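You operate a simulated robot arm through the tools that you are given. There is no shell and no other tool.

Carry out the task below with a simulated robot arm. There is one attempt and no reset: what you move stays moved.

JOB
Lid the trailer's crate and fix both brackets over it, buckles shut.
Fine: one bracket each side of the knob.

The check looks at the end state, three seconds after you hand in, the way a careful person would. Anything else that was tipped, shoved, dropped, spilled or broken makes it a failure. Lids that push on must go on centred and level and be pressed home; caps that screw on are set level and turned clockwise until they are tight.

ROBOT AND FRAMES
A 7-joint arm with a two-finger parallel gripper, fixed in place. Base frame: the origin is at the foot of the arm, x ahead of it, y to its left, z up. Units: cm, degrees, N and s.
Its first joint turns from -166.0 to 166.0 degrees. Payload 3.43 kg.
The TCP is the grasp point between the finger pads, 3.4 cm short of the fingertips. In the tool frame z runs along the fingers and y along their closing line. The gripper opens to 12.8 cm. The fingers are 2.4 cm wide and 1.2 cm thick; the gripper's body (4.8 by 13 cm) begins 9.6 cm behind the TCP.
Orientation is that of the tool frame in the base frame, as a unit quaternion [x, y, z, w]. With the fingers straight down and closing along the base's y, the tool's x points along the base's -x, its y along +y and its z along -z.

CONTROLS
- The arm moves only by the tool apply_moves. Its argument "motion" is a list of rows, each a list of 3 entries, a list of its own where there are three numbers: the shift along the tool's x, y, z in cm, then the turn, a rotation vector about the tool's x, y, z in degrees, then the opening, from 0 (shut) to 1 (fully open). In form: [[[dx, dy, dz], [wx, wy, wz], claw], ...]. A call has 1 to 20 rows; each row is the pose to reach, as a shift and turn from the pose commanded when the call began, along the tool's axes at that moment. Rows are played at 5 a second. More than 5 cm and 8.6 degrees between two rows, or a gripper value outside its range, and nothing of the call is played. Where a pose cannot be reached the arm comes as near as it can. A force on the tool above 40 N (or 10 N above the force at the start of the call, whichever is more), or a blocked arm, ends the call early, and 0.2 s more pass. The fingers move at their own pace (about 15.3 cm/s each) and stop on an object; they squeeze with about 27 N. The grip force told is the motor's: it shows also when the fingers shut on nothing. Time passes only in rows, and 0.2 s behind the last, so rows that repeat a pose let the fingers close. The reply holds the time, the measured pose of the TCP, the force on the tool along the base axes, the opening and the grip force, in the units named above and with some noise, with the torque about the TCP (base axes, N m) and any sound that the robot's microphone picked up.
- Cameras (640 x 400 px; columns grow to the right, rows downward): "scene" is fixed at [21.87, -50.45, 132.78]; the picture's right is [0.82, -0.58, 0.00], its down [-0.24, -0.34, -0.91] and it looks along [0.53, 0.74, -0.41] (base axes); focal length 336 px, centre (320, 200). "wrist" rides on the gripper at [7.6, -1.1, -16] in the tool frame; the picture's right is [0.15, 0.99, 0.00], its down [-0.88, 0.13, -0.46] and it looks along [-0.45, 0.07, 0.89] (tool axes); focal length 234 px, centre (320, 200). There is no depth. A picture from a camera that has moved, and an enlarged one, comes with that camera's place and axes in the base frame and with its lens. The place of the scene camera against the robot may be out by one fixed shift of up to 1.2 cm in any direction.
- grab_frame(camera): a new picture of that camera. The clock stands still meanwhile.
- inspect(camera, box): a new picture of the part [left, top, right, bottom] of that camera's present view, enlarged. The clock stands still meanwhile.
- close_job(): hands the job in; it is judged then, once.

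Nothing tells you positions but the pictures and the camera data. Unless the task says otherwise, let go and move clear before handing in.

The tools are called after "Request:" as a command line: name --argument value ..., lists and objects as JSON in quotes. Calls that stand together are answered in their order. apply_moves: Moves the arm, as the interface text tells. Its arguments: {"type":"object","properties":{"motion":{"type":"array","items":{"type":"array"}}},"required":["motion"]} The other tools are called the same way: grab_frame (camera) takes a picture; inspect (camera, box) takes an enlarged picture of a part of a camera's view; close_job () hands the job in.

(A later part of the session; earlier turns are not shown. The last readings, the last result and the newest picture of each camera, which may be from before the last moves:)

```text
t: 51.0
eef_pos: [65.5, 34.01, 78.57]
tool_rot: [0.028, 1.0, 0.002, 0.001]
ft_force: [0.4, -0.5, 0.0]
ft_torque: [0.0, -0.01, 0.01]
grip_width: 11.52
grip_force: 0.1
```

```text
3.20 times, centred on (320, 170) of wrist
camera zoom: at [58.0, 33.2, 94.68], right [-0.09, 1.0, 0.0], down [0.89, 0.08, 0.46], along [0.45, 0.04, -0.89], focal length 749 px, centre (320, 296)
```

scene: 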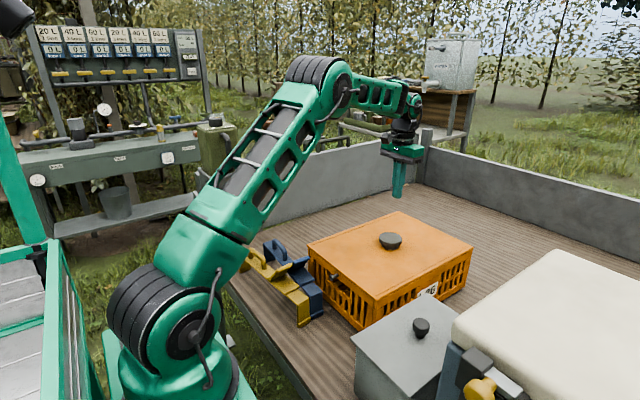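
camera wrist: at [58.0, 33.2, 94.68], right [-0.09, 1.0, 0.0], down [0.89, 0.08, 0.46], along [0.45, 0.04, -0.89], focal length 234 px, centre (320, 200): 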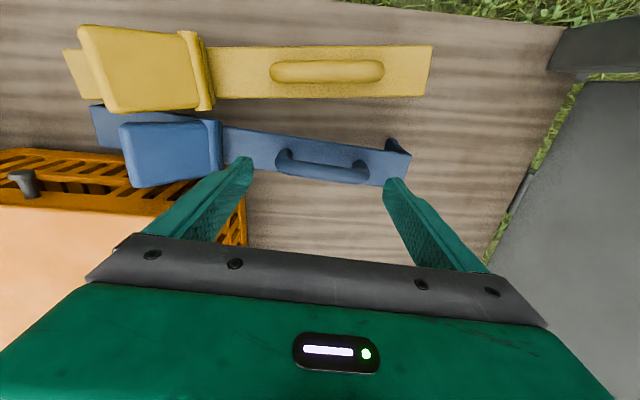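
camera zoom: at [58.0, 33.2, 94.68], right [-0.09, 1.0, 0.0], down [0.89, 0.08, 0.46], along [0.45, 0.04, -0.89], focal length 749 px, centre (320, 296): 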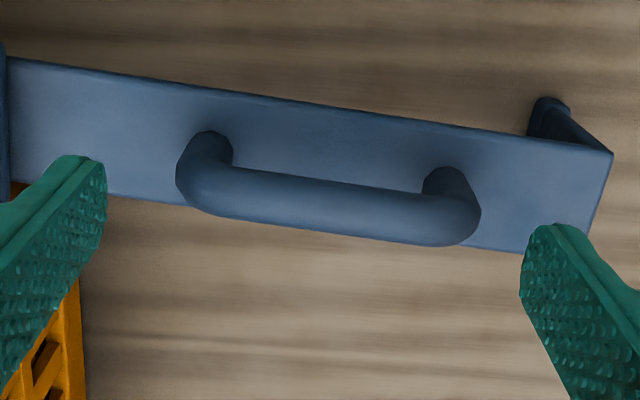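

Handle centre is at (65.7, 34.2). I'll go down to just above the strip with the fingers straddling the handle lengthwise.

Request:
apply_moves --motion '[[[-0.2, 0.2, 1.5], [0, 0, 0], 0.9], [[-0.2, 0.2, 3], [0, 0, 0], 0.9], [[-0.2, 0.2, 4], [0, 0, 0], 0.9], [[-0.2, 0.2, 4.5], [0, 0, 0], 0.9], [[-0.2, 0.2, 4.5], [0, 0, 0], 0.9], [[-0.2, 0.2, 4.5], [0, 0, 0], 0.9]]'

Request:
inspect --camera "wrist" --box '[220, 110, 420, 250]'

Request:
inspect --camera "scene" --box '[240, 210, 340, 290]'

```text
t: 52.4
eef_pos: [65.99, 34.48, 74.19]
tool_rot: [0.029, 1.0, 0.0, 0.0]
ft_force: [-1.2, -0.1, 0.0]
ft_torque: [-0.01, 0.02, 0.01]
grip_width: 11.5
grip_force: 0.0
```

```text
2.86 times, centred on (320, 180) of wrist
camera zoom: at [58.29, 33.59, 90.22], right [-0.09, 1.0, 0.0], down [0.89, 0.08, 0.46], along [0.45, 0.04, -0.89], focal length 669 px, centre (320, 257)
```

zoom: 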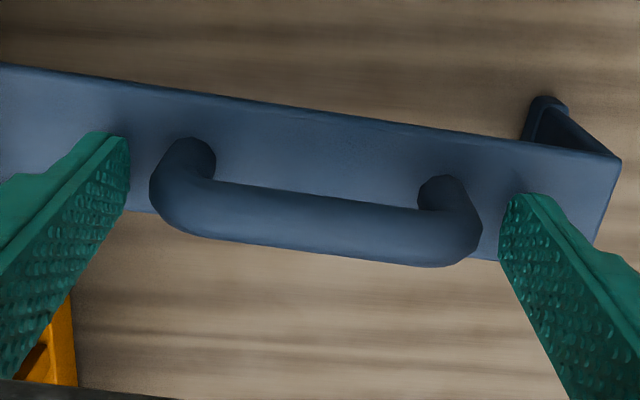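

```text
5.00 times, centred on (290, 250) of scene
camera zoom: at [21.87, -50.45, 132.78], right [0.82, -0.58, 0.0], down [-0.24, -0.34, -0.91], along [0.53, 0.74, -0.41], focal length 1683 px, centre (470, -50)
```

zoom: 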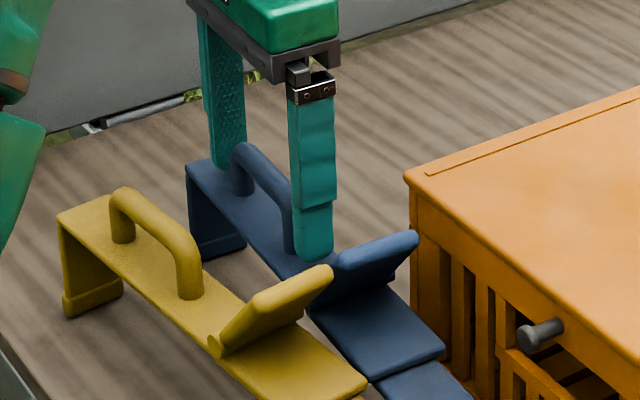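

The fingers straddle the handle evenly. Closing.

Request:
apply_moves --motion '[[[0, 0, 0], [0, 0, 0], 0.8], [[0, 0, 0], [0, 0, 0], 0.7], [[0, 0, 0], [0, 0, 0], 0.6], [[0, 0, 0], [0, 0, 0], 0.4], [[0, 0, 0], [0, 0, 0], 0.2], [[0, 0, 0], [0, 0, 0], 0], [[0, 0, 0], [0, 0, 0], 0]]'

Request:
inspect --camera "wrist" --box '[220, 110, 420, 250]'

Request:
inspect --camera "scene" --box '[240, 210, 340, 290]'

```text
t: 54.0
eef_pos: [65.86, 34.35, 74.07]
tool_rot: [0.029, 1.0, 0.0, 0.0]
ft_force: [-0.4, -0.3, 0.6]
ft_torque: [-0.44, 0.04, 0.02]
grip_width: 9.48
grip_force: 27.2
```

```text
2.86 times, centred on (320, 180) of wrist
camera zoom: at [58.29, 33.59, 90.22], right [-0.09, 1.0, 0.0], down [0.89, 0.08, 0.46], along [0.45, 0.04, -0.89], focal length 669 px, centre (320, 257)
```

zoom: 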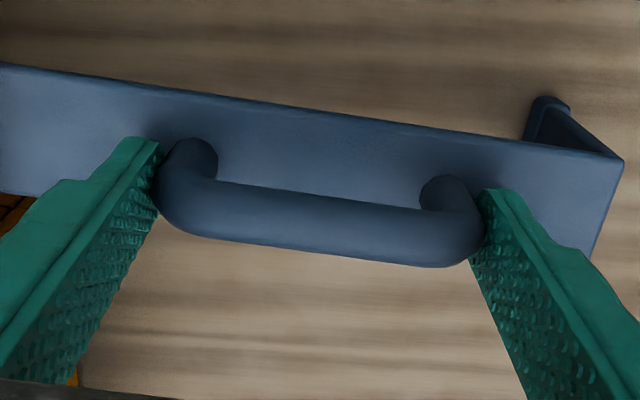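

```text
5.00 times, centred on (290, 250) of scene
camera zoom: at [21.87, -50.45, 132.78], right [0.82, -0.58, 0.0], down [-0.24, -0.34, -0.91], along [0.53, 0.74, -0.41], focal length 1683 px, centre (470, -50)
```

zoom: 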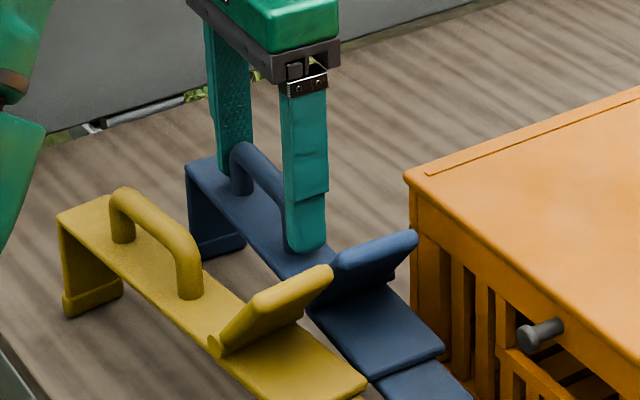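

Gripped at 9.5 cm. Lifting gently by 1.5 cm first and checking for tilt or slip.

Request:
apply_moves --motion '[[[0, 0, -0.1], [0, 0, 0], 0], [[0, 0, -0.2], [0, 0, 0], 0], [[0, 0, -0.4], [0, 0, 0], 0], [[0, 0, -0.6], [0, 0, 0], 0], [[0, 0, -0.9], [0, 0, 0], 0], [[0, 0, -1.2], [0, 0, 0], 0], [[0, 0, -1.5], [0, 0, 0], 0], [[0, 0, -1.5], [0, 0, 0], 0]]'

Request:
inspect --camera "wrist" --box '[220, 110, 420, 250]'

Request:
inspect --camera "scene" --box '[230, 210, 340, 330]'

```text
t: 55.8
eef_pos: [65.82, 34.4, 75.87]
tool_rot: [0.029, 1.0, 0.001, 0.0]
ft_force: [0.1, -0.1, -2.4]
ft_torque: [0.15, -0.01, 0.0]
grip_width: 9.46
grip_force: 27.0
```

```text
2.86 times, centred on (320, 180) of wrist
camera zoom: at [58.3, 33.63, 91.81], right [-0.09, 1.0, 0.0], down [0.89, 0.08, 0.46], along [0.45, 0.04, -0.89], focal length 669 px, centre (320, 257)
```

zoom: 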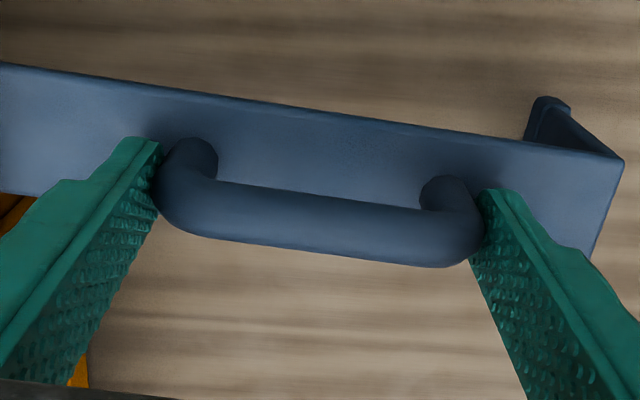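

```text
3.33 times, centred on (285, 270) of scene
camera zoom: at [21.87, -50.45, 132.78], right [0.82, -0.58, 0.0], down [-0.24, -0.34, -0.91], along [0.53, 0.74, -0.41], focal length 1122 px, centre (437, -33)
```

zoom: 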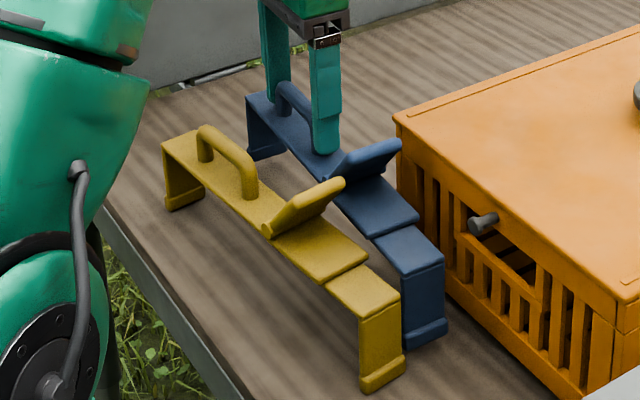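

The bracket lifted cleanly without tilting; it weighs about 2.4 N. I'll raise it to carrying height and square up its yaw.

Request:
apply_moves --motion '[[[0, 0, -0.3], [0, 0, 0], 0], [[0, 0, -0.8], [0, 0, 0], 0], [[0, 0, -1.5], [0, 0, 0], 0], [[0, 0, -2.4], [0, 0, 0], 0], [[0, 0, -3.3], [0, 0, 0], 0], [[0, 0, -4.2], [0, 0, 0], 0], [[0, 0, -5.1], [0, 0, 0], 0], [[0, 0, -6], [0, 0, 0], 0], [[0, 0, -7], [0, 0, 0], 0], [[0, 0, -8], [0, 0, 0], 0], [[0, 0, -9], [0, 0, -0.3], 0], [[0, 0, -10], [0, 0, -0.8], 0], [[0, 0, -11], [0, 0, -1.3], 0], [[0, 0, -12], [0, 0, -1.8], 0], [[0, 0, -13], [0, 0, -2.3], 0], [[0, 0, -14], [0, 0, -2.7], 0], [[0, 0, -15], [0, 0, -3], 0], [[0, 0, -16], [0, 0, -3.3], 0], [[0, 0, -16.5], [0, 0, -3.3], 0], [[0, 0, -16.5], [0, 0, -3.3], 0]]'

Request:
grab_frame --camera "wrist"

Request:
grab_frame --camera "scene"

```text
t: 60.0
eef_pos: [65.89, 34.25, 92.24]
tool_rot: [0.0, 1.0, 0.0, 0.0]
ft_force: [-0.2, -0.2, -2.7]
ft_torque: [0.1, -0.01, 0.0]
grip_width: 9.46
grip_force: 26.6
```

```text
taken
camera wrist: at [58.3, 33.06, 108.3], right [-0.15, 0.99, 0.0], down [0.88, 0.13, 0.46], along [0.45, 0.07, -0.89], focal length 234 px, centre (320, 200)
```

wrist: 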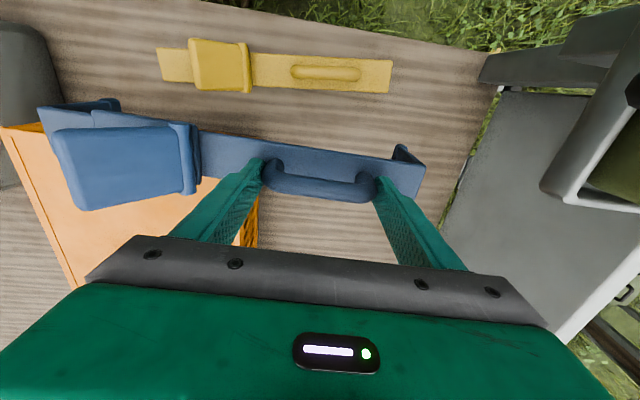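

```text
taken
```

scene: 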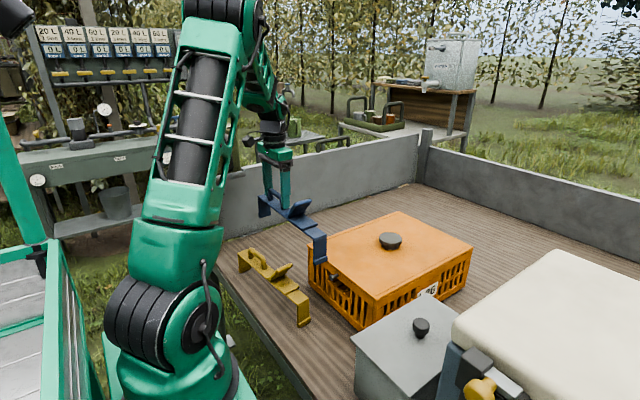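

The bracket is level and squared up. I'll zoom to measure the bracket's ends relative to the gripper so I can centre it over the lid.

Request:
inspect --camera "wrist" --box '[20, 80, 240, 220]'

Request:
inspect --camera "wrist" --box '[240, 110, 440, 230]'

Request:
inspect --camera "scene" --box '[240, 140, 360, 280]'

```text
2.86 times, centred on (130, 150) of wrist
camera zoom: at [58.3, 33.06, 108.3], right [-0.15, 0.99, 0.0], down [0.88, 0.13, 0.46], along [0.45, 0.07, -0.89], focal length 669 px, centre (863, 343)
```

zoom: 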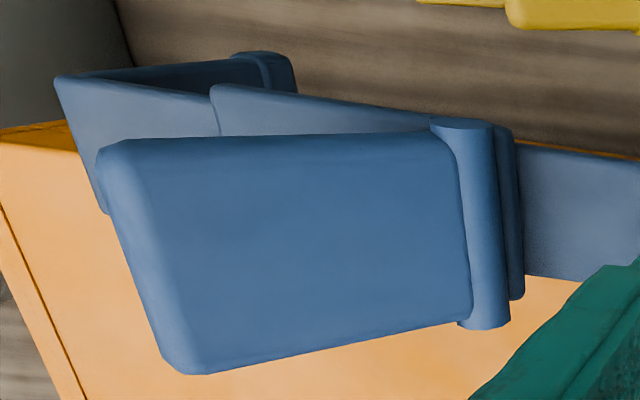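

```text
3.20 times, centred on (340, 170) of wrist
camera zoom: at [58.3, 33.06, 108.3], right [-0.15, 0.99, 0.0], down [0.88, 0.13, 0.46], along [0.45, 0.07, -0.89], focal length 749 px, centre (256, 296)
```

zoom: 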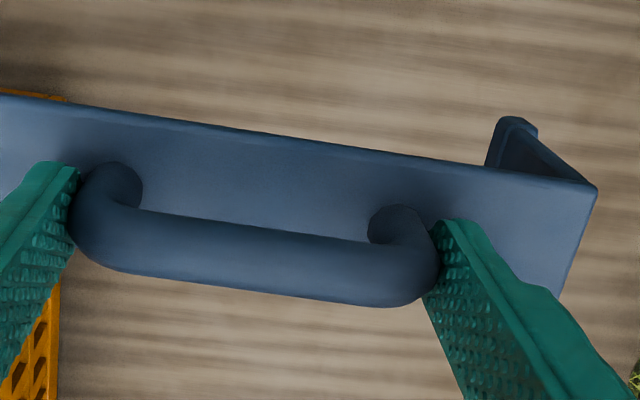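

```text
2.86 times, centred on (300, 210) of scene
camera zoom: at [21.87, -50.45, 132.78], right [0.82, -0.58, 0.0], down [-0.24, -0.34, -0.91], along [0.53, 0.74, -0.41], focal length 962 px, centre (377, 171)
```

zoom: 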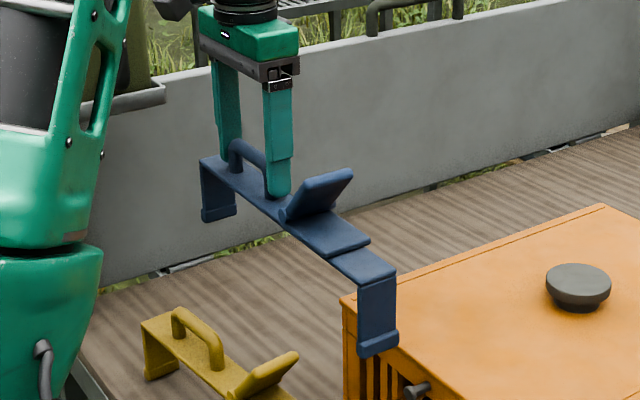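

The bracket's midpoint is 6.87 cm to the −y side of the grip. With the lid centred at y=8.65, I need TCP y≈15.5. I'll carry it to the far side of the knob at x≈98.5.

Request:
apply_moves --motion '[[[-0.5, -0.3, -0.2], [0, 0, 0], 0], [[-1.5, -0.9, -0.4], [0, 0, 0], 0], [[-3, -1.8, -0.6], [0, 0, 0], 0], [[-5, -2.9, -0.8], [0, 0, 0], 0], [[-7, -4, -0.8], [0, 0, 0], 0], [[-9.2, -5.3, -0.8], [0, 0, 0], 0], [[-11.4, -6.6, -0.8], [0, 0, 0], 0], [[-13.6, -7.8, -0.8], [0, 0, 0], 0], [[-15.8, -9.1, -0.8], [0, 0, 0], 0], [[-18, -10.3, -0.8], [0, 0, 0], 0], [[-20.2, -11.6, -0.8], [0, 0, 0], 0], [[-22.4, -12.8, -0.8], [0, 0, 0], 0], [[-24.6, -14.1, -0.8], [0, 0, 0], 0], [[-26.8, -15.4, -0.8], [0, 0, 0], 0], [[-28.8, -16.5, -0.8], [0, 0, 0], 0], [[-30.6, -17.5, -0.8], [0, 0, 0], 0], [[-31.9, -18.3, -0.8], [0, 0, 0], 0], [[-32.6, -18.7, -0.8], [0, 0, 0], 0], [[-32.7, -18.75, -0.8], [0, 0, 0], 0], [[-32.7, -18.75, -0.8], [0, 0, 0], 0]]'

Request:
grab_frame --camera "wrist"

Request:
grab_frame --camera "scene"

```text
t: 64.2
eef_pos: [98.68, 15.54, 93.09]
tool_rot: [0.001, 1.0, 0.001, 0.0]
ft_force: [0.2, 0.2, -1.9]
ft_torque: [0.18, -0.02, 0.02]
grip_width: 9.46
grip_force: 27.3
```

```text
taken
camera wrist: at [91.16, 14.38, 109.12], right [-0.15, 0.99, 0.0], down [0.88, 0.13, 0.46], along [0.45, 0.07, -0.89], focal length 234 px, centre (320, 200)
```

wrist: 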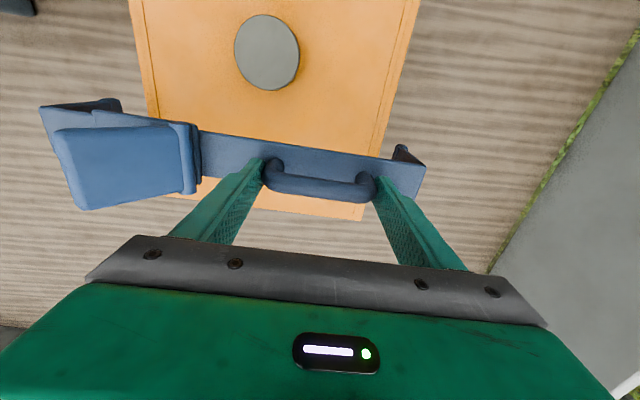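

```text
taken
```

scene: 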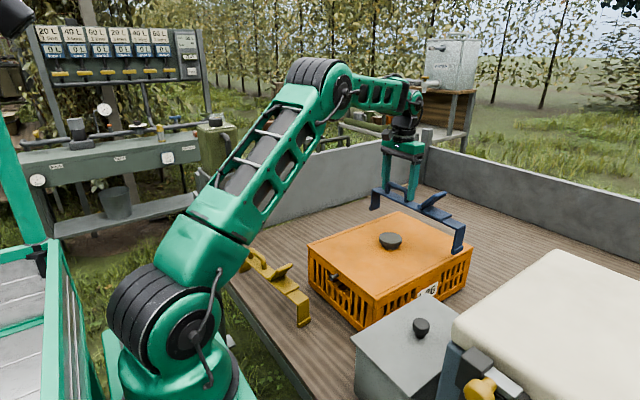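

I'll zoom in to check the lid's edges against the bracket's ends before lowering.

Request:
inspect --camera "wrist" --box '[30, 0, 230, 220]'

Request:
inspect --camera "wrist" --box '[300, 60, 460, 230]'

Request:
inspect --camera "scene" --box '[350, 150, 490, 280]'

```text
1.82 times, centred on (130, 110) of wrist
camera zoom: at [91.16, 14.38, 109.12], right [-0.15, 0.99, 0.0], down [0.88, 0.13, 0.46], along [0.45, 0.07, -0.89], focal length 426 px, centre (666, 364)
```

zoom: 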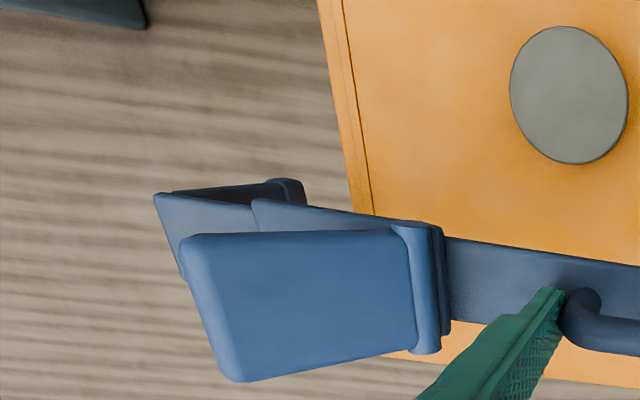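

```text
2.35 times, centred on (380, 145) of wrist
camera zoom: at [91.16, 14.38, 109.12], right [-0.15, 0.99, 0.0], down [0.88, 0.13, 0.46], along [0.45, 0.07, -0.89], focal length 551 px, centre (179, 329)
```

zoom: 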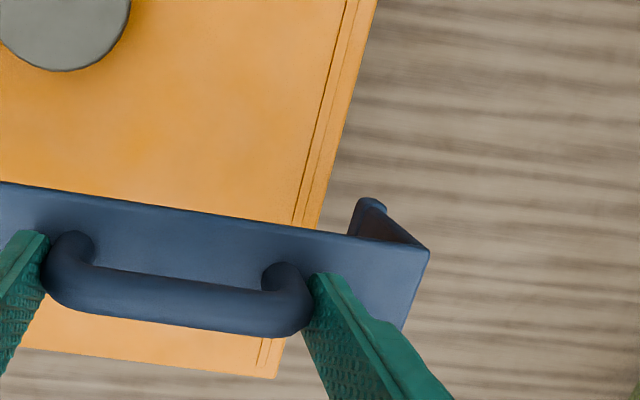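

```text
3.08 times, centred on (420, 215) of scene
camera zoom: at [21.87, -50.45, 132.78], right [0.82, -0.58, 0.0], down [-0.24, -0.34, -0.91], along [0.53, 0.74, -0.41], focal length 1036 px, centre (12, 154)
```

zoom: 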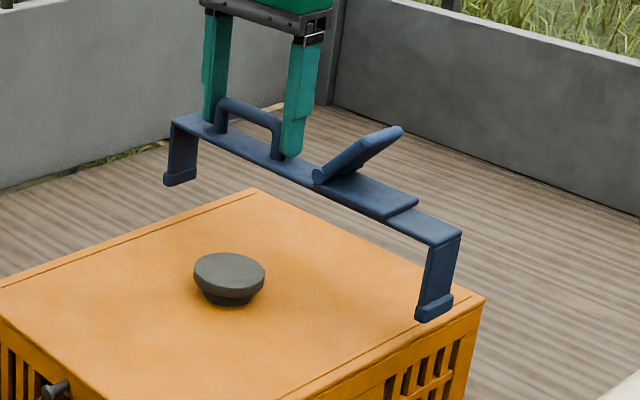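

Lid edges are at y≈−6.7 and 23.7, and the bracket ends at −7.45 and 24.7, so it's centred to within 0.15 cm. I'll nudge by −0.1 cm and lower until the feet are just above the lid plane.

Request:
apply_moves --motion '[[[0, -0.1, 0.5], [0, 0, 0], 0], [[0, -0.1, 1.2], [0, 0, 0], 0], [[0, -0.1, 1.9], [0, 0, 0], 0], [[0, -0.1, 2.4], [0, 0, 0], 0], [[0, -0.1, 2.6], [0, 0, 0], 0], [[0, -0.1, 2.6], [0, 0, 0], 0]]'

Request:
inspect --camera "wrist" --box '[340, 110, 440, 200]'

Request:
inspect --camera "scene" --box '[425, 200, 485, 270]'

Request:
inspect --camera "scene" --box '[360, 170, 480, 270]'

```text
t: 65.6
eef_pos: [98.64, 15.52, 90.34]
tool_rot: [0.0, 1.0, 0.001, 0.0]
ft_force: [-0.1, -0.2, -1.6]
ft_torque: [0.16, -0.02, -0.02]
grip_width: 9.45
grip_force: 27.1
```

```text
4.44 times, centred on (390, 155) of wrist
camera zoom: at [91.14, 14.34, 106.4], right [-0.15, 0.99, 0.0], down [0.88, 0.13, 0.46], along [0.45, 0.07, -0.89], focal length 1041 px, centre (9, 400)
```

zoom: 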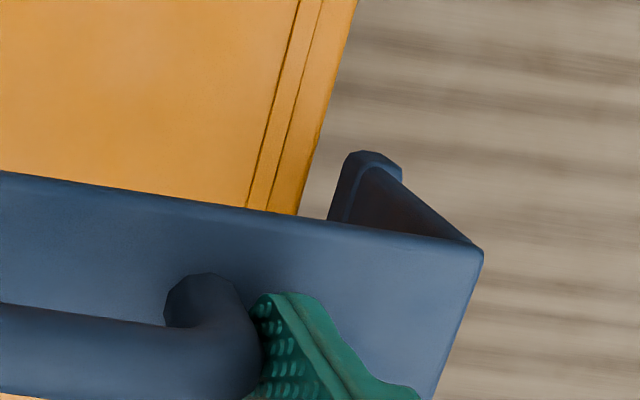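

```text
5.71 times, centred on (455, 235) of scene
camera zoom: at [21.87, -50.45, 132.78], right [0.82, -0.58, 0.0], down [-0.24, -0.34, -0.91], along [0.53, 0.74, -0.41], focal length 1923 px, centre (-451, 0)
```

zoom: 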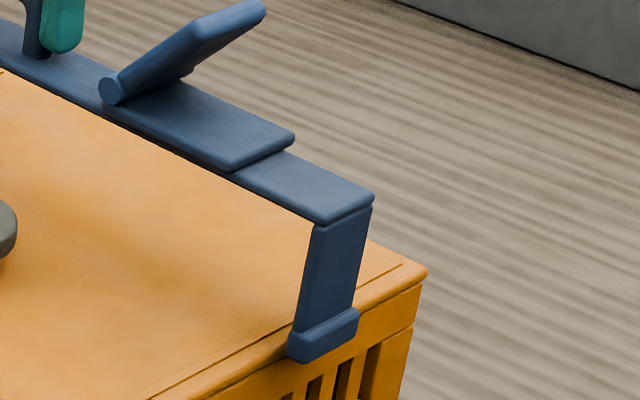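

```text
4.00 times, centred on (420, 220) of scene
camera zoom: at [21.87, -50.45, 132.78], right [0.82, -0.58, 0.0], down [-0.24, -0.34, -0.91], along [0.53, 0.74, -0.41], focal length 1346 px, centre (-80, 120)
```

zoom: 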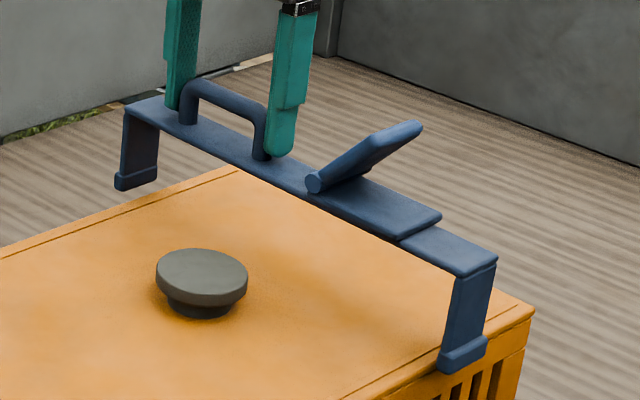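

Gaps at lid level are about 0.75 cm on +y and 0.5 cm on −y. I'll nudge −0.1 and lower the legs past the lid edges, stopping just above contact.

Request:
apply_moves --motion '[[[0, -0.1, 0.4], [0, 0, 0], 0], [[0, -0.1, 0.9], [0, 0, 0], 0], [[0, -0.1, 1.5], [0, 0, 0], 0], [[0, -0.1, 2.1], [0, 0, 0], 0], [[0, -0.1, 2.7], [0, 0, 0], 0], [[0, -0.1, 3.3], [0, 0, 0], 0], [[0, -0.1, 3.9], [0, 0, 0], 0], [[0, -0.1, 4.5], [0, 0, 0], 0], [[0, -0.1, 5.1], [0, 0, 0], 0], [[0, -0.1, 5.7], [0, 0, 0], 0], [[0, -0.1, 6.2], [0, 0, 0], 0], [[0, -0.1, 6.6], [0, 0, 0], 0], [[0, -0.1, 6.8], [0, 0, 0], 0], [[0, -0.1, 6.8], [0, 0, 0], 0]]'

Request:
inspect --camera "wrist" --box '[320, 90, 460, 200]'

Request:
inspect --camera "scene" --box '[360, 180, 480, 280]'

```text
t: 68.6
eef_pos: [98.5, 15.53, 83.48]
tool_rot: [0.0, 1.0, 0.001, -0.001]
ft_force: [-0.9, 0.6, -2.0]
ft_torque: [0.15, 0.0, 0.01]
grip_width: 9.41
grip_force: 27.3
```

```text
3.64 times, centred on (390, 145) of wrist
camera zoom: at [91.07, 14.24, 99.55], right [-0.15, 0.99, 0.0], down [0.88, 0.13, 0.46], along [0.45, 0.07, -0.89], focal length 852 px, centre (66, 400)
```

zoom: 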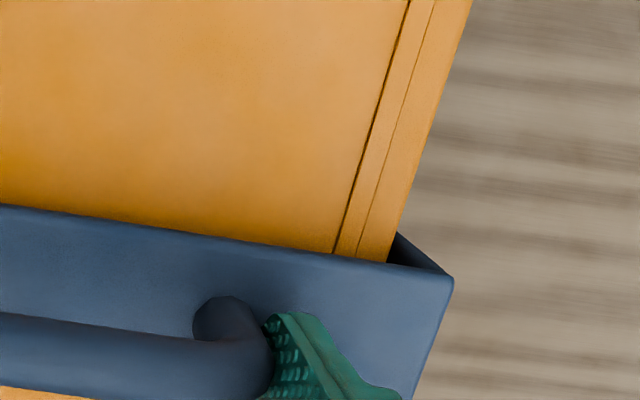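

```text
4.00 times, centred on (420, 230) of scene
camera zoom: at [21.87, -50.45, 132.78], right [0.82, -0.58, 0.0], down [-0.24, -0.34, -0.91], along [0.53, 0.74, -0.41], focal length 1346 px, centre (-80, 80)
```

zoom: 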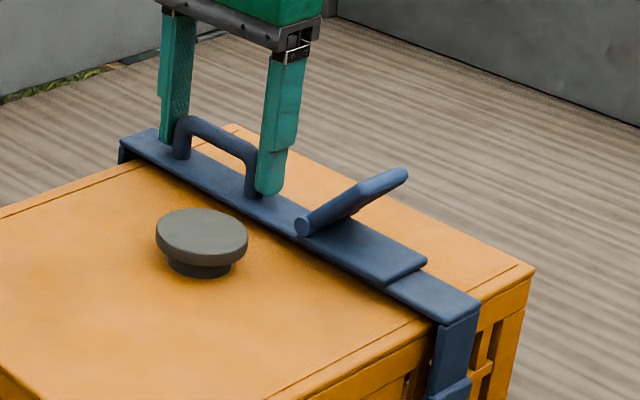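

The legs passed both edges without contact. Lowering the last centimetre until the strip rests on the lid.

Request:
apply_moves --motion '[[[0, 0, 0.2], [0, 0, 0], 0], [[0, 0, 0.4], [0, 0, 0], 0], [[0, 0, 0.6], [0, 0, 0], 0], [[0, 0, 0.8], [0, 0, 0], 0], [[0, 0, 0.9], [0, 0, 0], 0], [[0, 0, 0.9], [0, 0, 0], 0]]'

Request:
inspect --camera "scene" --box '[360, 180, 480, 280]'

```text
t: 70.0
eef_pos: [98.38, 15.45, 82.72]
tool_rot: [0.0, 1.0, 0.001, 0.001]
ft_force: [-0.3, 0.4, 7.1]
ft_torque: [-0.56, 0.1, -0.2]
grip_width: 9.47
grip_force: 27.2
```

```text
4.00 times, centred on (420, 230) of scene
camera zoom: at [21.87, -50.45, 132.78], right [0.82, -0.58, 0.0], down [-0.24, -0.34, -0.91], along [0.53, 0.74, -0.41], focal length 1346 px, centre (-80, 80)
```

zoom: 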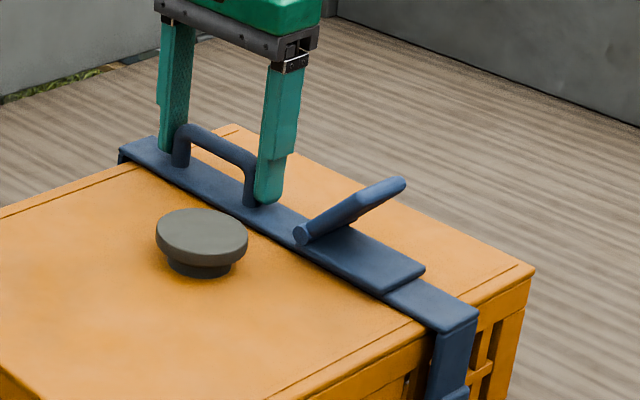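

The strip is resting on the lid. Releasing and backing straight up.

Request:
apply_moves --motion '[[[0, 0, -0.15], [0, 0, 0], 0.3], [[0, 0, -0.15], [0, 0, 0], 0.9], [[0, 0, -0.15], [0, 0, 0], 0.9], [[0, 0, -0.15], [0, 0, 0], 0.9], [[0, 0, -2], [0, 0, 0], 0.9], [[0, 0, -5], [0, 0, 0], 0.9], [[0, 0, -8], [0, 0, 0], 0.9], [[0, 0, -11], [0, 0, 0], 0.9], [[0, 0, -11], [0, 0, 0], 0.9]]'

Request:
grab_frame --camera "wrist"

Request:
inspect --camera "scene" --box '[360, 180, 480, 280]'

Request:
inspect --camera "scene" --box '[295, 190, 485, 330]'

```text
t: 72.0
eef_pos: [98.65, 15.56, 93.76]
tool_rot: [0.001, 1.0, 0.001, 0.0]
ft_force: [0.3, -0.9, 0.0]
ft_torque: [-0.01, -0.03, 0.01]
grip_width: 11.53
grip_force: 0.1
```

```text
taken
camera wrist: at [91.2, 14.37, 109.72], right [-0.15, 0.99, 0.0], down [0.88, 0.13, 0.46], along [0.45, 0.07, -0.89], focal length 234 px, centre (320, 200)
```

wrist: 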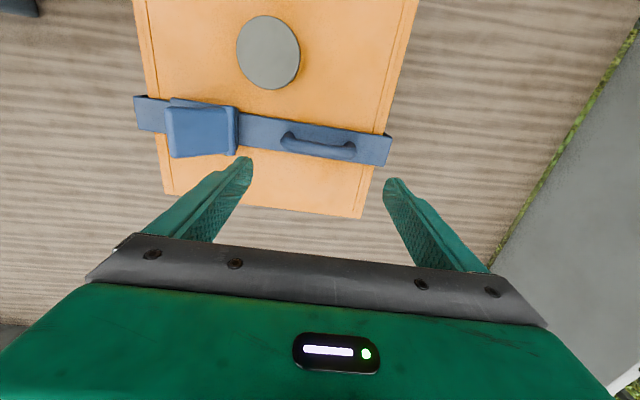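

```text
4.00 times, centred on (420, 230) of scene
camera zoom: at [21.87, -50.45, 132.78], right [0.82, -0.58, 0.0], down [-0.24, -0.34, -0.91], along [0.53, 0.74, -0.41], focal length 1346 px, centre (-80, 80)
```

zoom: 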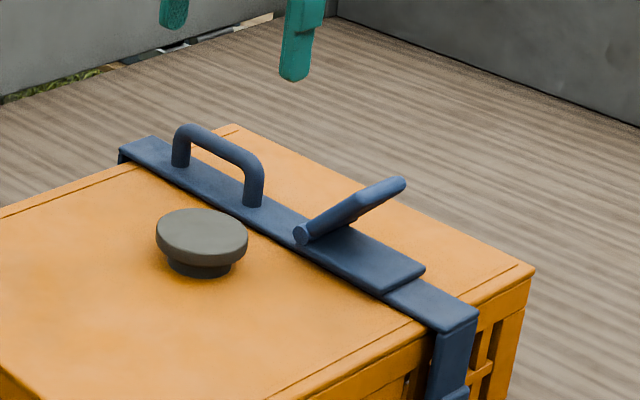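

```text
2.86 times, centred on (390, 260) of scene
camera zoom: at [21.87, -50.45, 132.78], right [0.82, -0.58, 0.0], down [-0.24, -0.34, -0.91], along [0.53, 0.74, -0.41], focal length 962 px, centre (120, 29)
```

zoom: 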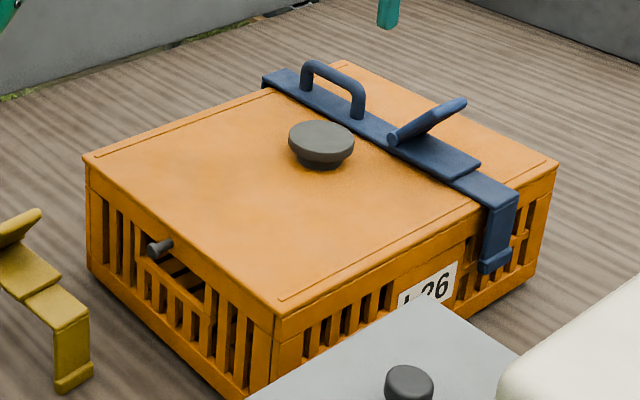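

The blue bracket sits across the lid beyond the knob. Now I'll inspect its lever geometry so I can press it shut.

Request:
inspect --camera "wrist" --box '[120, 70, 280, 180]'

Request:
inspect --camera "scene" --box '[400, 200, 480, 270]'

Request:
inspect --camera "wrist" --box '[250, 90, 410, 200]'

```text
3.64 times, centred on (200, 125) of wrist
camera zoom: at [91.2, 14.37, 109.72], right [-0.15, 0.99, 0.0], down [0.88, 0.13, 0.46], along [0.45, 0.07, -0.89], focal length 852 px, centre (756, 473)
```

zoom: 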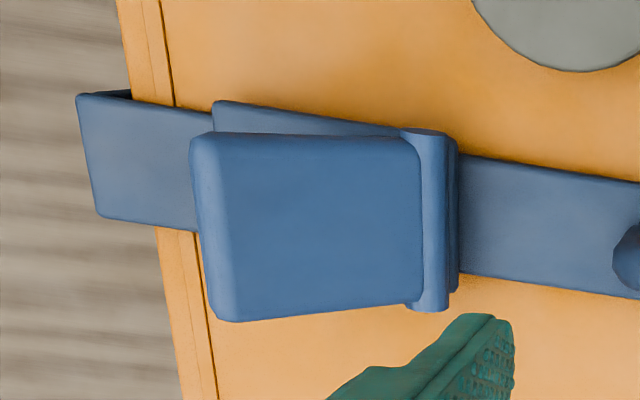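

```text
5.71 times, centred on (440, 235) of scene
camera zoom: at [21.87, -50.45, 132.78], right [0.82, -0.58, 0.0], down [-0.24, -0.34, -0.91], along [0.53, 0.74, -0.41], focal length 1923 px, centre (-366, 0)
```

zoom: 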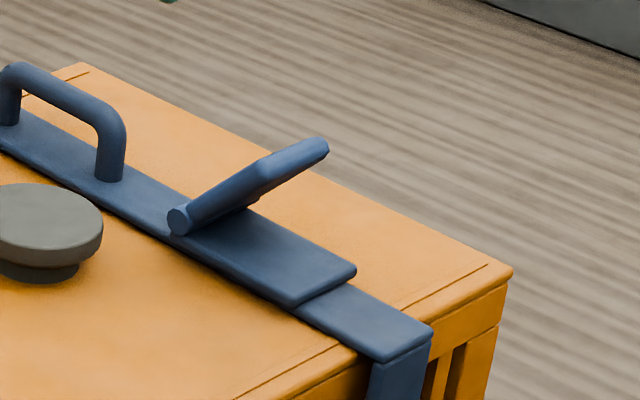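

```text
3.64 times, centred on (330, 145) of wrist
camera zoom: at [91.2, 14.37, 109.72], right [-0.15, 0.99, 0.0], down [0.88, 0.13, 0.46], along [0.45, 0.07, -0.89], focal length 852 px, centre (284, 400)
```

zoom: 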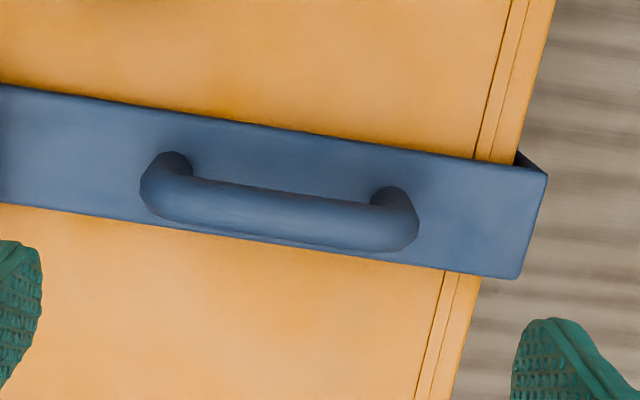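

The bracket is centred on the lid (y −7.8 to 24.75, x≈98.3). The lever hinges at y≈4.1, with its raised tip near (98.4, −0.5, 85). I'll close the fingers and move above the lever tip.

Request:
apply_moves --motion '[[[0, -3, 0], [0, 0, 0], 0.5], [[0, -6, 0], [0, 0, 0], 0], [[0, -9, 0], [0, 0, 0], 0], [[0.1, -12, 0.5], [0, 0, 0], 0], [[0.2, -14.5, 1], [0, 0, 0], 0], [[0.2, -15.5, 2], [0, 0, 0], 0], [[0.2, -15.5, 3], [0, 0, 0], 0], [[0.2, -15.5, 3], [0, 0, 0], 0]]'

Request:
inspect --camera "wrist" --box '[220, 90, 420, 250]'

Request:
inspect --camera "scene" --box '[390, 170, 490, 270]'

```text
t: 73.8
eef_pos: [98.25, -0.07, 90.69]
tool_rot: [0.0, 1.0, 0.001, 0.0]
ft_force: [0.3, -0.1, -0.1]
ft_torque: [0.01, 0.02, 0.01]
grip_width: 0.02
grip_force: 27.4
```

```text
2.50 times, centred on (320, 170) of wrist
camera zoom: at [90.81, -1.29, 106.7], right [-0.15, 0.99, 0.0], down [0.88, 0.13, 0.46], along [0.45, 0.07, -0.89], focal length 585 px, centre (320, 275)
```

zoom: 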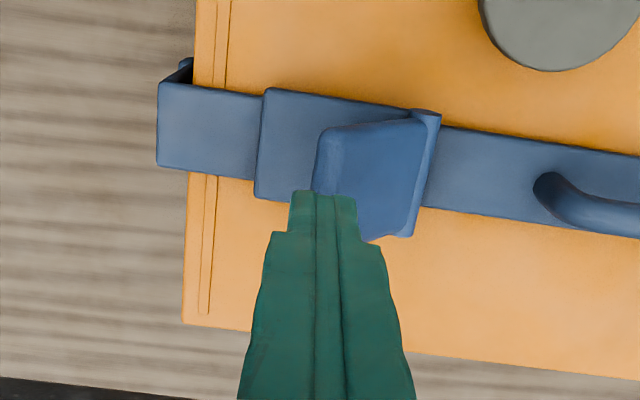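

```text
4.00 times, centred on (440, 220) of scene
camera zoom: at [21.87, -50.45, 132.78], right [0.82, -0.58, 0.0], down [-0.24, -0.34, -0.91], along [0.53, 0.74, -0.41], focal length 1346 px, centre (-160, 120)
```

zoom: 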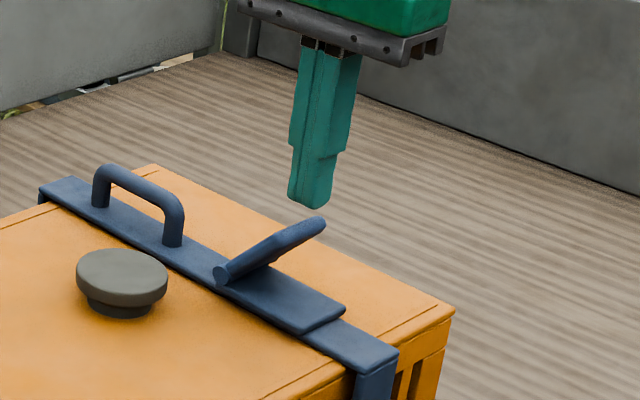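

The fingertips are over the lever's raised end. Pressing down steadily.

Request:
apply_moves --motion '[[[0, 0.1, 0.6], [0, 0, 0], 0], [[0, 0.1, 1.2], [0, 0, 0], 0], [[0, 0.1, 1.7], [0, 0, 0], 0], [[0, 0.1, 2.1], [0, 0, 0], 0], [[0, 0.1, 2.5], [0, 0, 0], 0], [[0, 0.1, 2.9], [0, 0, 0], 0], [[0, 0.1, 3.3], [0, 0, 0], 0], [[0, 0.1, 3.7], [0, 0, 0], 0], [[0, 0.1, 4.0], [0, 0, 0], 0], [[0, 0.1, 4.0], [0, 0, 0], 0]]'

Request:
inspect --camera "scene" --box '[390, 170, 490, 270]'

Request:
inspect --camera "wrist" --box '[220, 90, 420, 250]'

```text
t: 76.0
eef_pos: [98.38, 0.08, 86.62]
tool_rot: [-0.001, 1.0, 0.001, 0.0]
ft_force: [-0.4, 0.6, 0.1]
ft_torque: [-0.01, 0.03, 0.03]
grip_width: 0.0
grip_force: 27.0
```

```text
4.00 times, centred on (440, 220) of scene
camera zoom: at [21.87, -50.45, 132.78], right [0.82, -0.58, 0.0], down [-0.24, -0.34, -0.91], along [0.53, 0.74, -0.41], focal length 1346 px, centre (-160, 120)
```

zoom: 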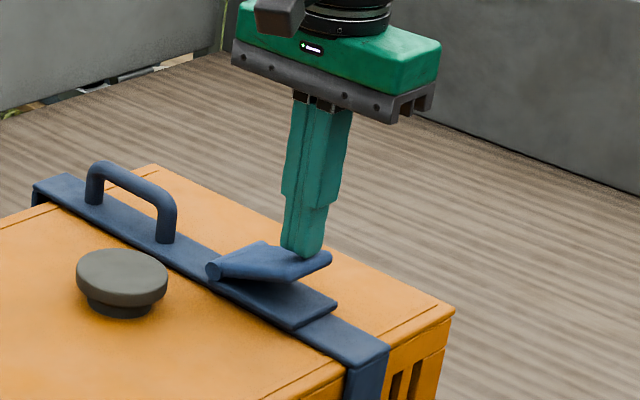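

```text
2.50 times, centred on (320, 170) of wrist
camera zoom: at [90.92, -1.24, 102.69], right [-0.15, 0.99, 0.0], down [0.88, 0.13, 0.46], along [0.45, 0.07, -0.89], focal length 585 px, centre (320, 275)
```

zoom: 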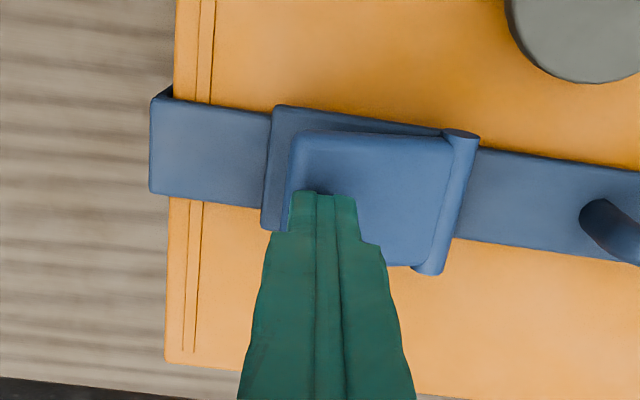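

The lever is folding down easily, though the bracket slid about 0.5 cm toward +y. I'll keep pressing until it's shut, then check everything.

Request:
apply_moves --motion '[[[0, 0, 0.4], [0, 0, 0], 0], [[0, 0, 0.8], [0, 0, 0], 0], [[0, 0, 1.1], [0, 0, 0], 0], [[0, 0, 1.4], [0, 0, 0], 0], [[0, 0, 1.7], [0, 0, 0], 0], [[0, 0, 2.0], [0, 0, 0], 0], [[0, 0, 2.2], [0, 0, 0], 0], [[0, 0, 2.4], [0, 0, 0], 0], [[0, 0, 2.6], [0, 0, 0], 0], [[0, 0, 2.8], [0, 0, 0], 0], [[0, 0, 3.0], [0, 0, 0], 0]]'

Request:
inspect --camera "scene" --box '[390, 170, 490, 270]'

Request:
inspect --camera "wrist" --box '[220, 90, 420, 250]'

```text
t: 78.5
eef_pos: [97.38, -0.01, 85.21]
tool_rot: [-0.001, 1.0, 0.001, 0.009]
ft_force: [1.3, 0.2, -1.3]
ft_torque: [-0.02, 0.1, -0.01]
grip_width: 0.0
grip_force: 27.2
stopped in row 11: the force on the tool passed its limit at 42 N (the readings are from after the stop); the commanded pose is now the measured one
```

```text
4.00 times, centred on (440, 220) of scene
camera zoom: at [21.87, -50.45, 132.78], right [0.82, -0.58, 0.0], down [-0.24, -0.34, -0.91], along [0.53, 0.74, -0.41], focal length 1346 px, centre (-160, 120)
```

zoom: 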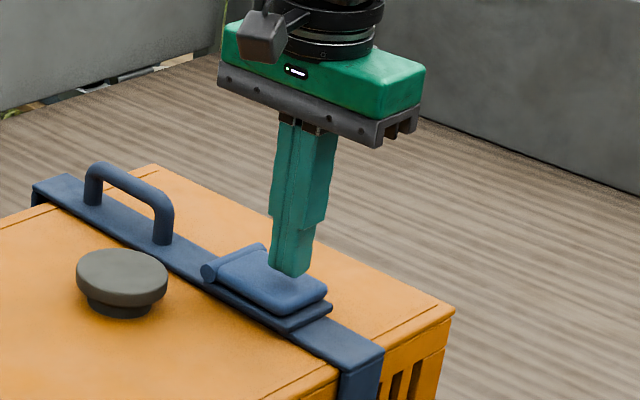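

```text
2.50 times, centred on (320, 170) of wrist
camera zoom: at [89.7, -1.13, 101.19], right [-0.15, 0.99, 0.0], down [0.87, 0.13, 0.47], along [0.47, 0.07, -0.88], focal length 585 px, centre (320, 275)
```

zoom: 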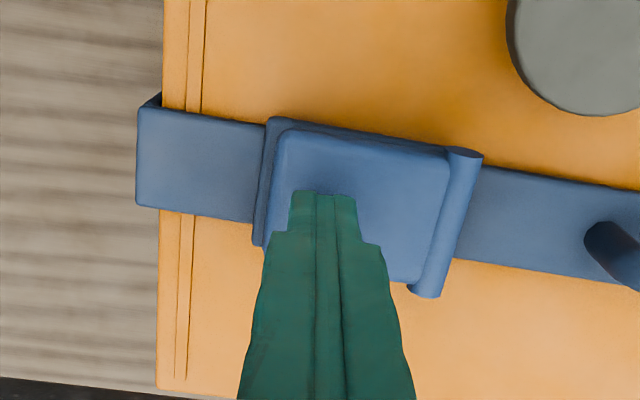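

The lever looks flat now. I'll back off, level the tool, and check it closely.

Request:
apply_moves --motion '[[[0, 0, -2], [0, 0.5, 0], 0], [[0, 0, -5], [0, 1, 0], 0], [[0, 0, -8], [0, 1, 0], 0], [[0, 0, -8], [0, 1, 0], 0]]'

Request:
inspect --camera "scene" --box '[390, 190, 490, 270]'

Request:
inspect --camera "scene" --box '[420, 215, 480, 265]'

Request:
grab_frame --camera "wrist"

```text
t: 79.5
eef_pos: [97.35, -0.11, 93.17]
tool_rot: [0.0, 1.0, 0.001, -0.001]
ft_force: [0.2, -0.8, -1.2]
ft_torque: [0.0, 0.0, 0.02]
grip_width: 0.02
grip_force: 27.1
```

```text
5.00 times, centred on (440, 230) of scene
camera zoom: at [21.87, -50.45, 132.78], right [0.82, -0.58, 0.0], down [-0.24, -0.34, -0.91], along [0.53, 0.74, -0.41], focal length 1683 px, centre (-280, 50)
```

zoom: 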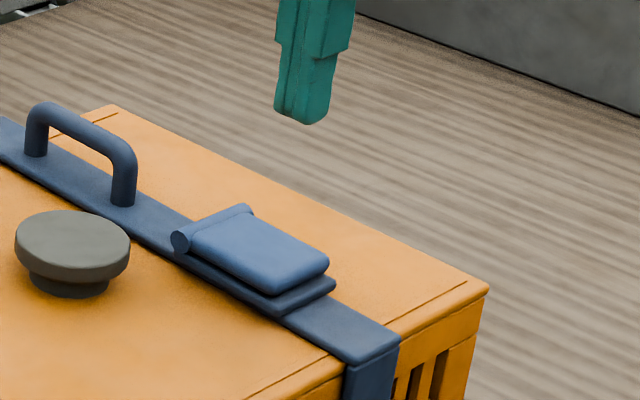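

```text
8.00 times, centred on (450, 240) of scene
camera zoom: at [21.87, -50.45, 132.78], right [0.82, -0.58, 0.0], down [-0.24, -0.34, -0.91], along [0.53, 0.74, -0.41], focal length 2692 px, centre (-720, -120)
```

zoom: 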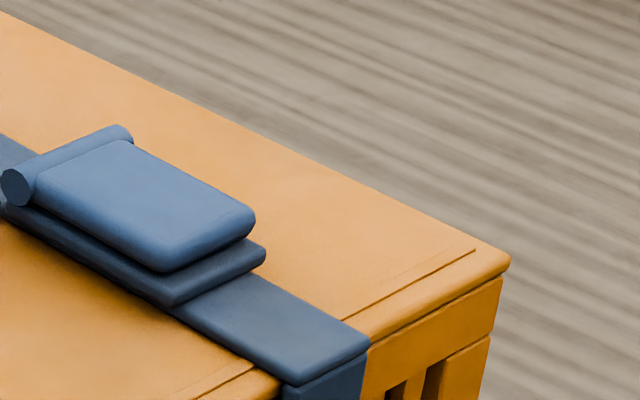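

```text
taken
camera wrist: at [89.9, -1.24, 109.29], right [-0.15, 0.99, 0.0], down [0.88, 0.13, 0.45], along [0.45, 0.07, -0.89], focal length 234 px, centre (320, 200)
```

wrist: 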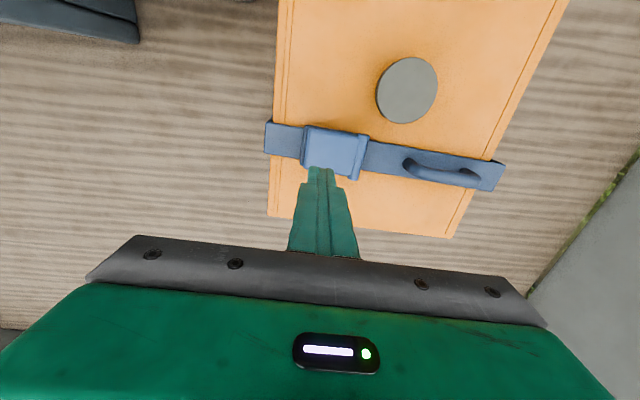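

The lever stays flat. I'll check the bracket's position relative to the lid after closing.

Request:
inspect --camera "wrist" --box '[250, 90, 390, 200]'

Request:
inspect --camera "wrist" --box '[380, 90, 520, 200]'

Request:
inspect --camera "scene" --box '[425, 230, 485, 290]'

Request:
inspect --camera "scene" --box '[370, 195, 430, 245]'

```text
3.64 times, centred on (320, 145) of wrist
camera zoom: at [89.9, -1.24, 109.29], right [-0.15, 0.99, 0.0], down [0.88, 0.13, 0.45], along [0.45, 0.07, -0.89], focal length 852 px, centre (320, 400)
```

zoom: 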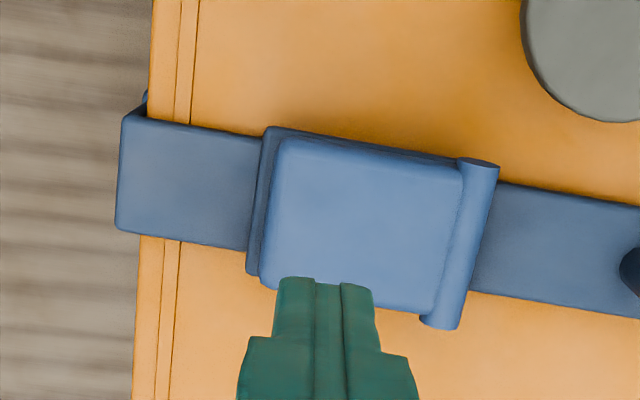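

```text
3.64 times, centred on (450, 145) of wrist
camera zoom: at [89.9, -1.24, 109.29], right [-0.15, 0.99, 0.0], down [0.88, 0.13, 0.45], along [0.45, 0.07, -0.89], focal length 852 px, centre (-153, 400)
```

zoom: 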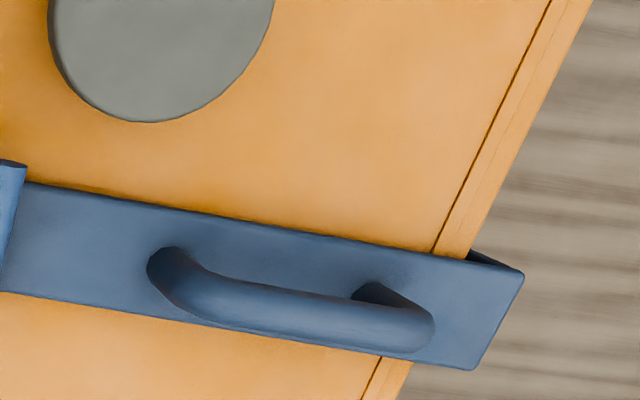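

```text
6.67 times, centred on (455, 260) of scene
camera zoom: at [21.87, -50.45, 132.78], right [0.82, -0.58, 0.0], down [-0.24, -0.34, -0.91], along [0.53, 0.74, -0.41], focal length 2244 px, centre (-580, -200)
```

zoom: 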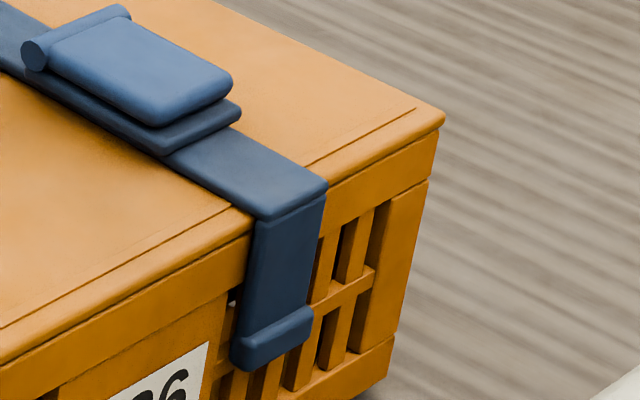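

```text
8.00 times, centred on (400, 220) of scene
camera zoom: at [21.87, -50.45, 132.78], right [0.82, -0.58, 0.0], down [-0.24, -0.34, -0.91], along [0.53, 0.74, -0.41], focal length 2692 px, centre (-320, 40)
```

zoom: 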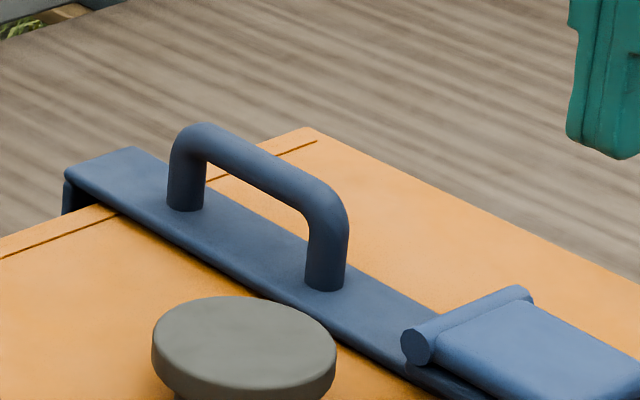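

The blue buckle is shut and flat, but the press slid the bracket about 0.5 cm toward +y and skewed it 1.5°. I'll regrip its handle to straighten and recentre it.

Request:
apply_moves --motion '[[[-0.2, 3.5, 0], [0, 0, 0.3], 0.3], [[-0.4, 7, 0], [0, 0, 0.6], 0.9], [[-0.6, 10.5, 0], [0, 0, 1], 0.9], [[-0.7, 14, 0], [0, 0, 1.5], 0.9], [[-0.7, 15.8, 0], [0, 0, 1.5], 0.9], [[-0.7, 15.8, 2], [0, 0, 1.5], 0.9], [[-0.7, 15.8, 4], [0, 0, 1.5], 0.9], [[-0.7, 15.8, 4], [0, 0, 1.5], 0.9]]'

Request:
grab_frame --camera "wrist"

Request:
inspect --camera "wrist" --box '[220, 90, 420, 230]'

```text
t: 81.2
eef_pos: [98.13, 15.9, 88.95]
tool_rot: [0.013, 1.0, 0.001, 0.0]
ft_force: [-0.2, 0.2, 0.4]
ft_torque: [0.0, -0.01, 0.03]
grip_width: 11.57
grip_force: 0.1
```

```text
taken
camera wrist: at [90.67, 14.88, 105.19], right [-0.12, 0.99, 0.0], down [0.88, 0.11, 0.45], along [0.45, 0.06, -0.89], focal length 234 px, centre (320, 200)
```

wrist: 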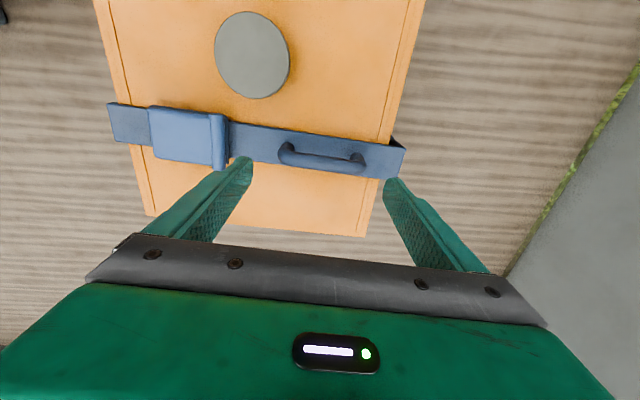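

```text
2.86 times, centred on (320, 160) of wrist
camera zoom: at [90.67, 14.88, 105.19], right [-0.12, 0.99, 0.0], down [0.88, 0.11, 0.45], along [0.45, 0.06, -0.89], focal length 669 px, centre (320, 314)
```

zoom: 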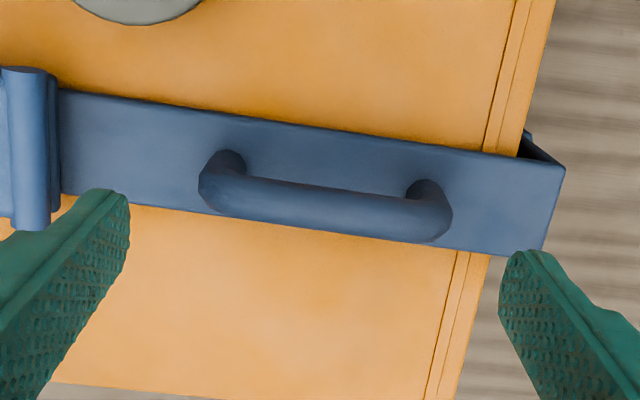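

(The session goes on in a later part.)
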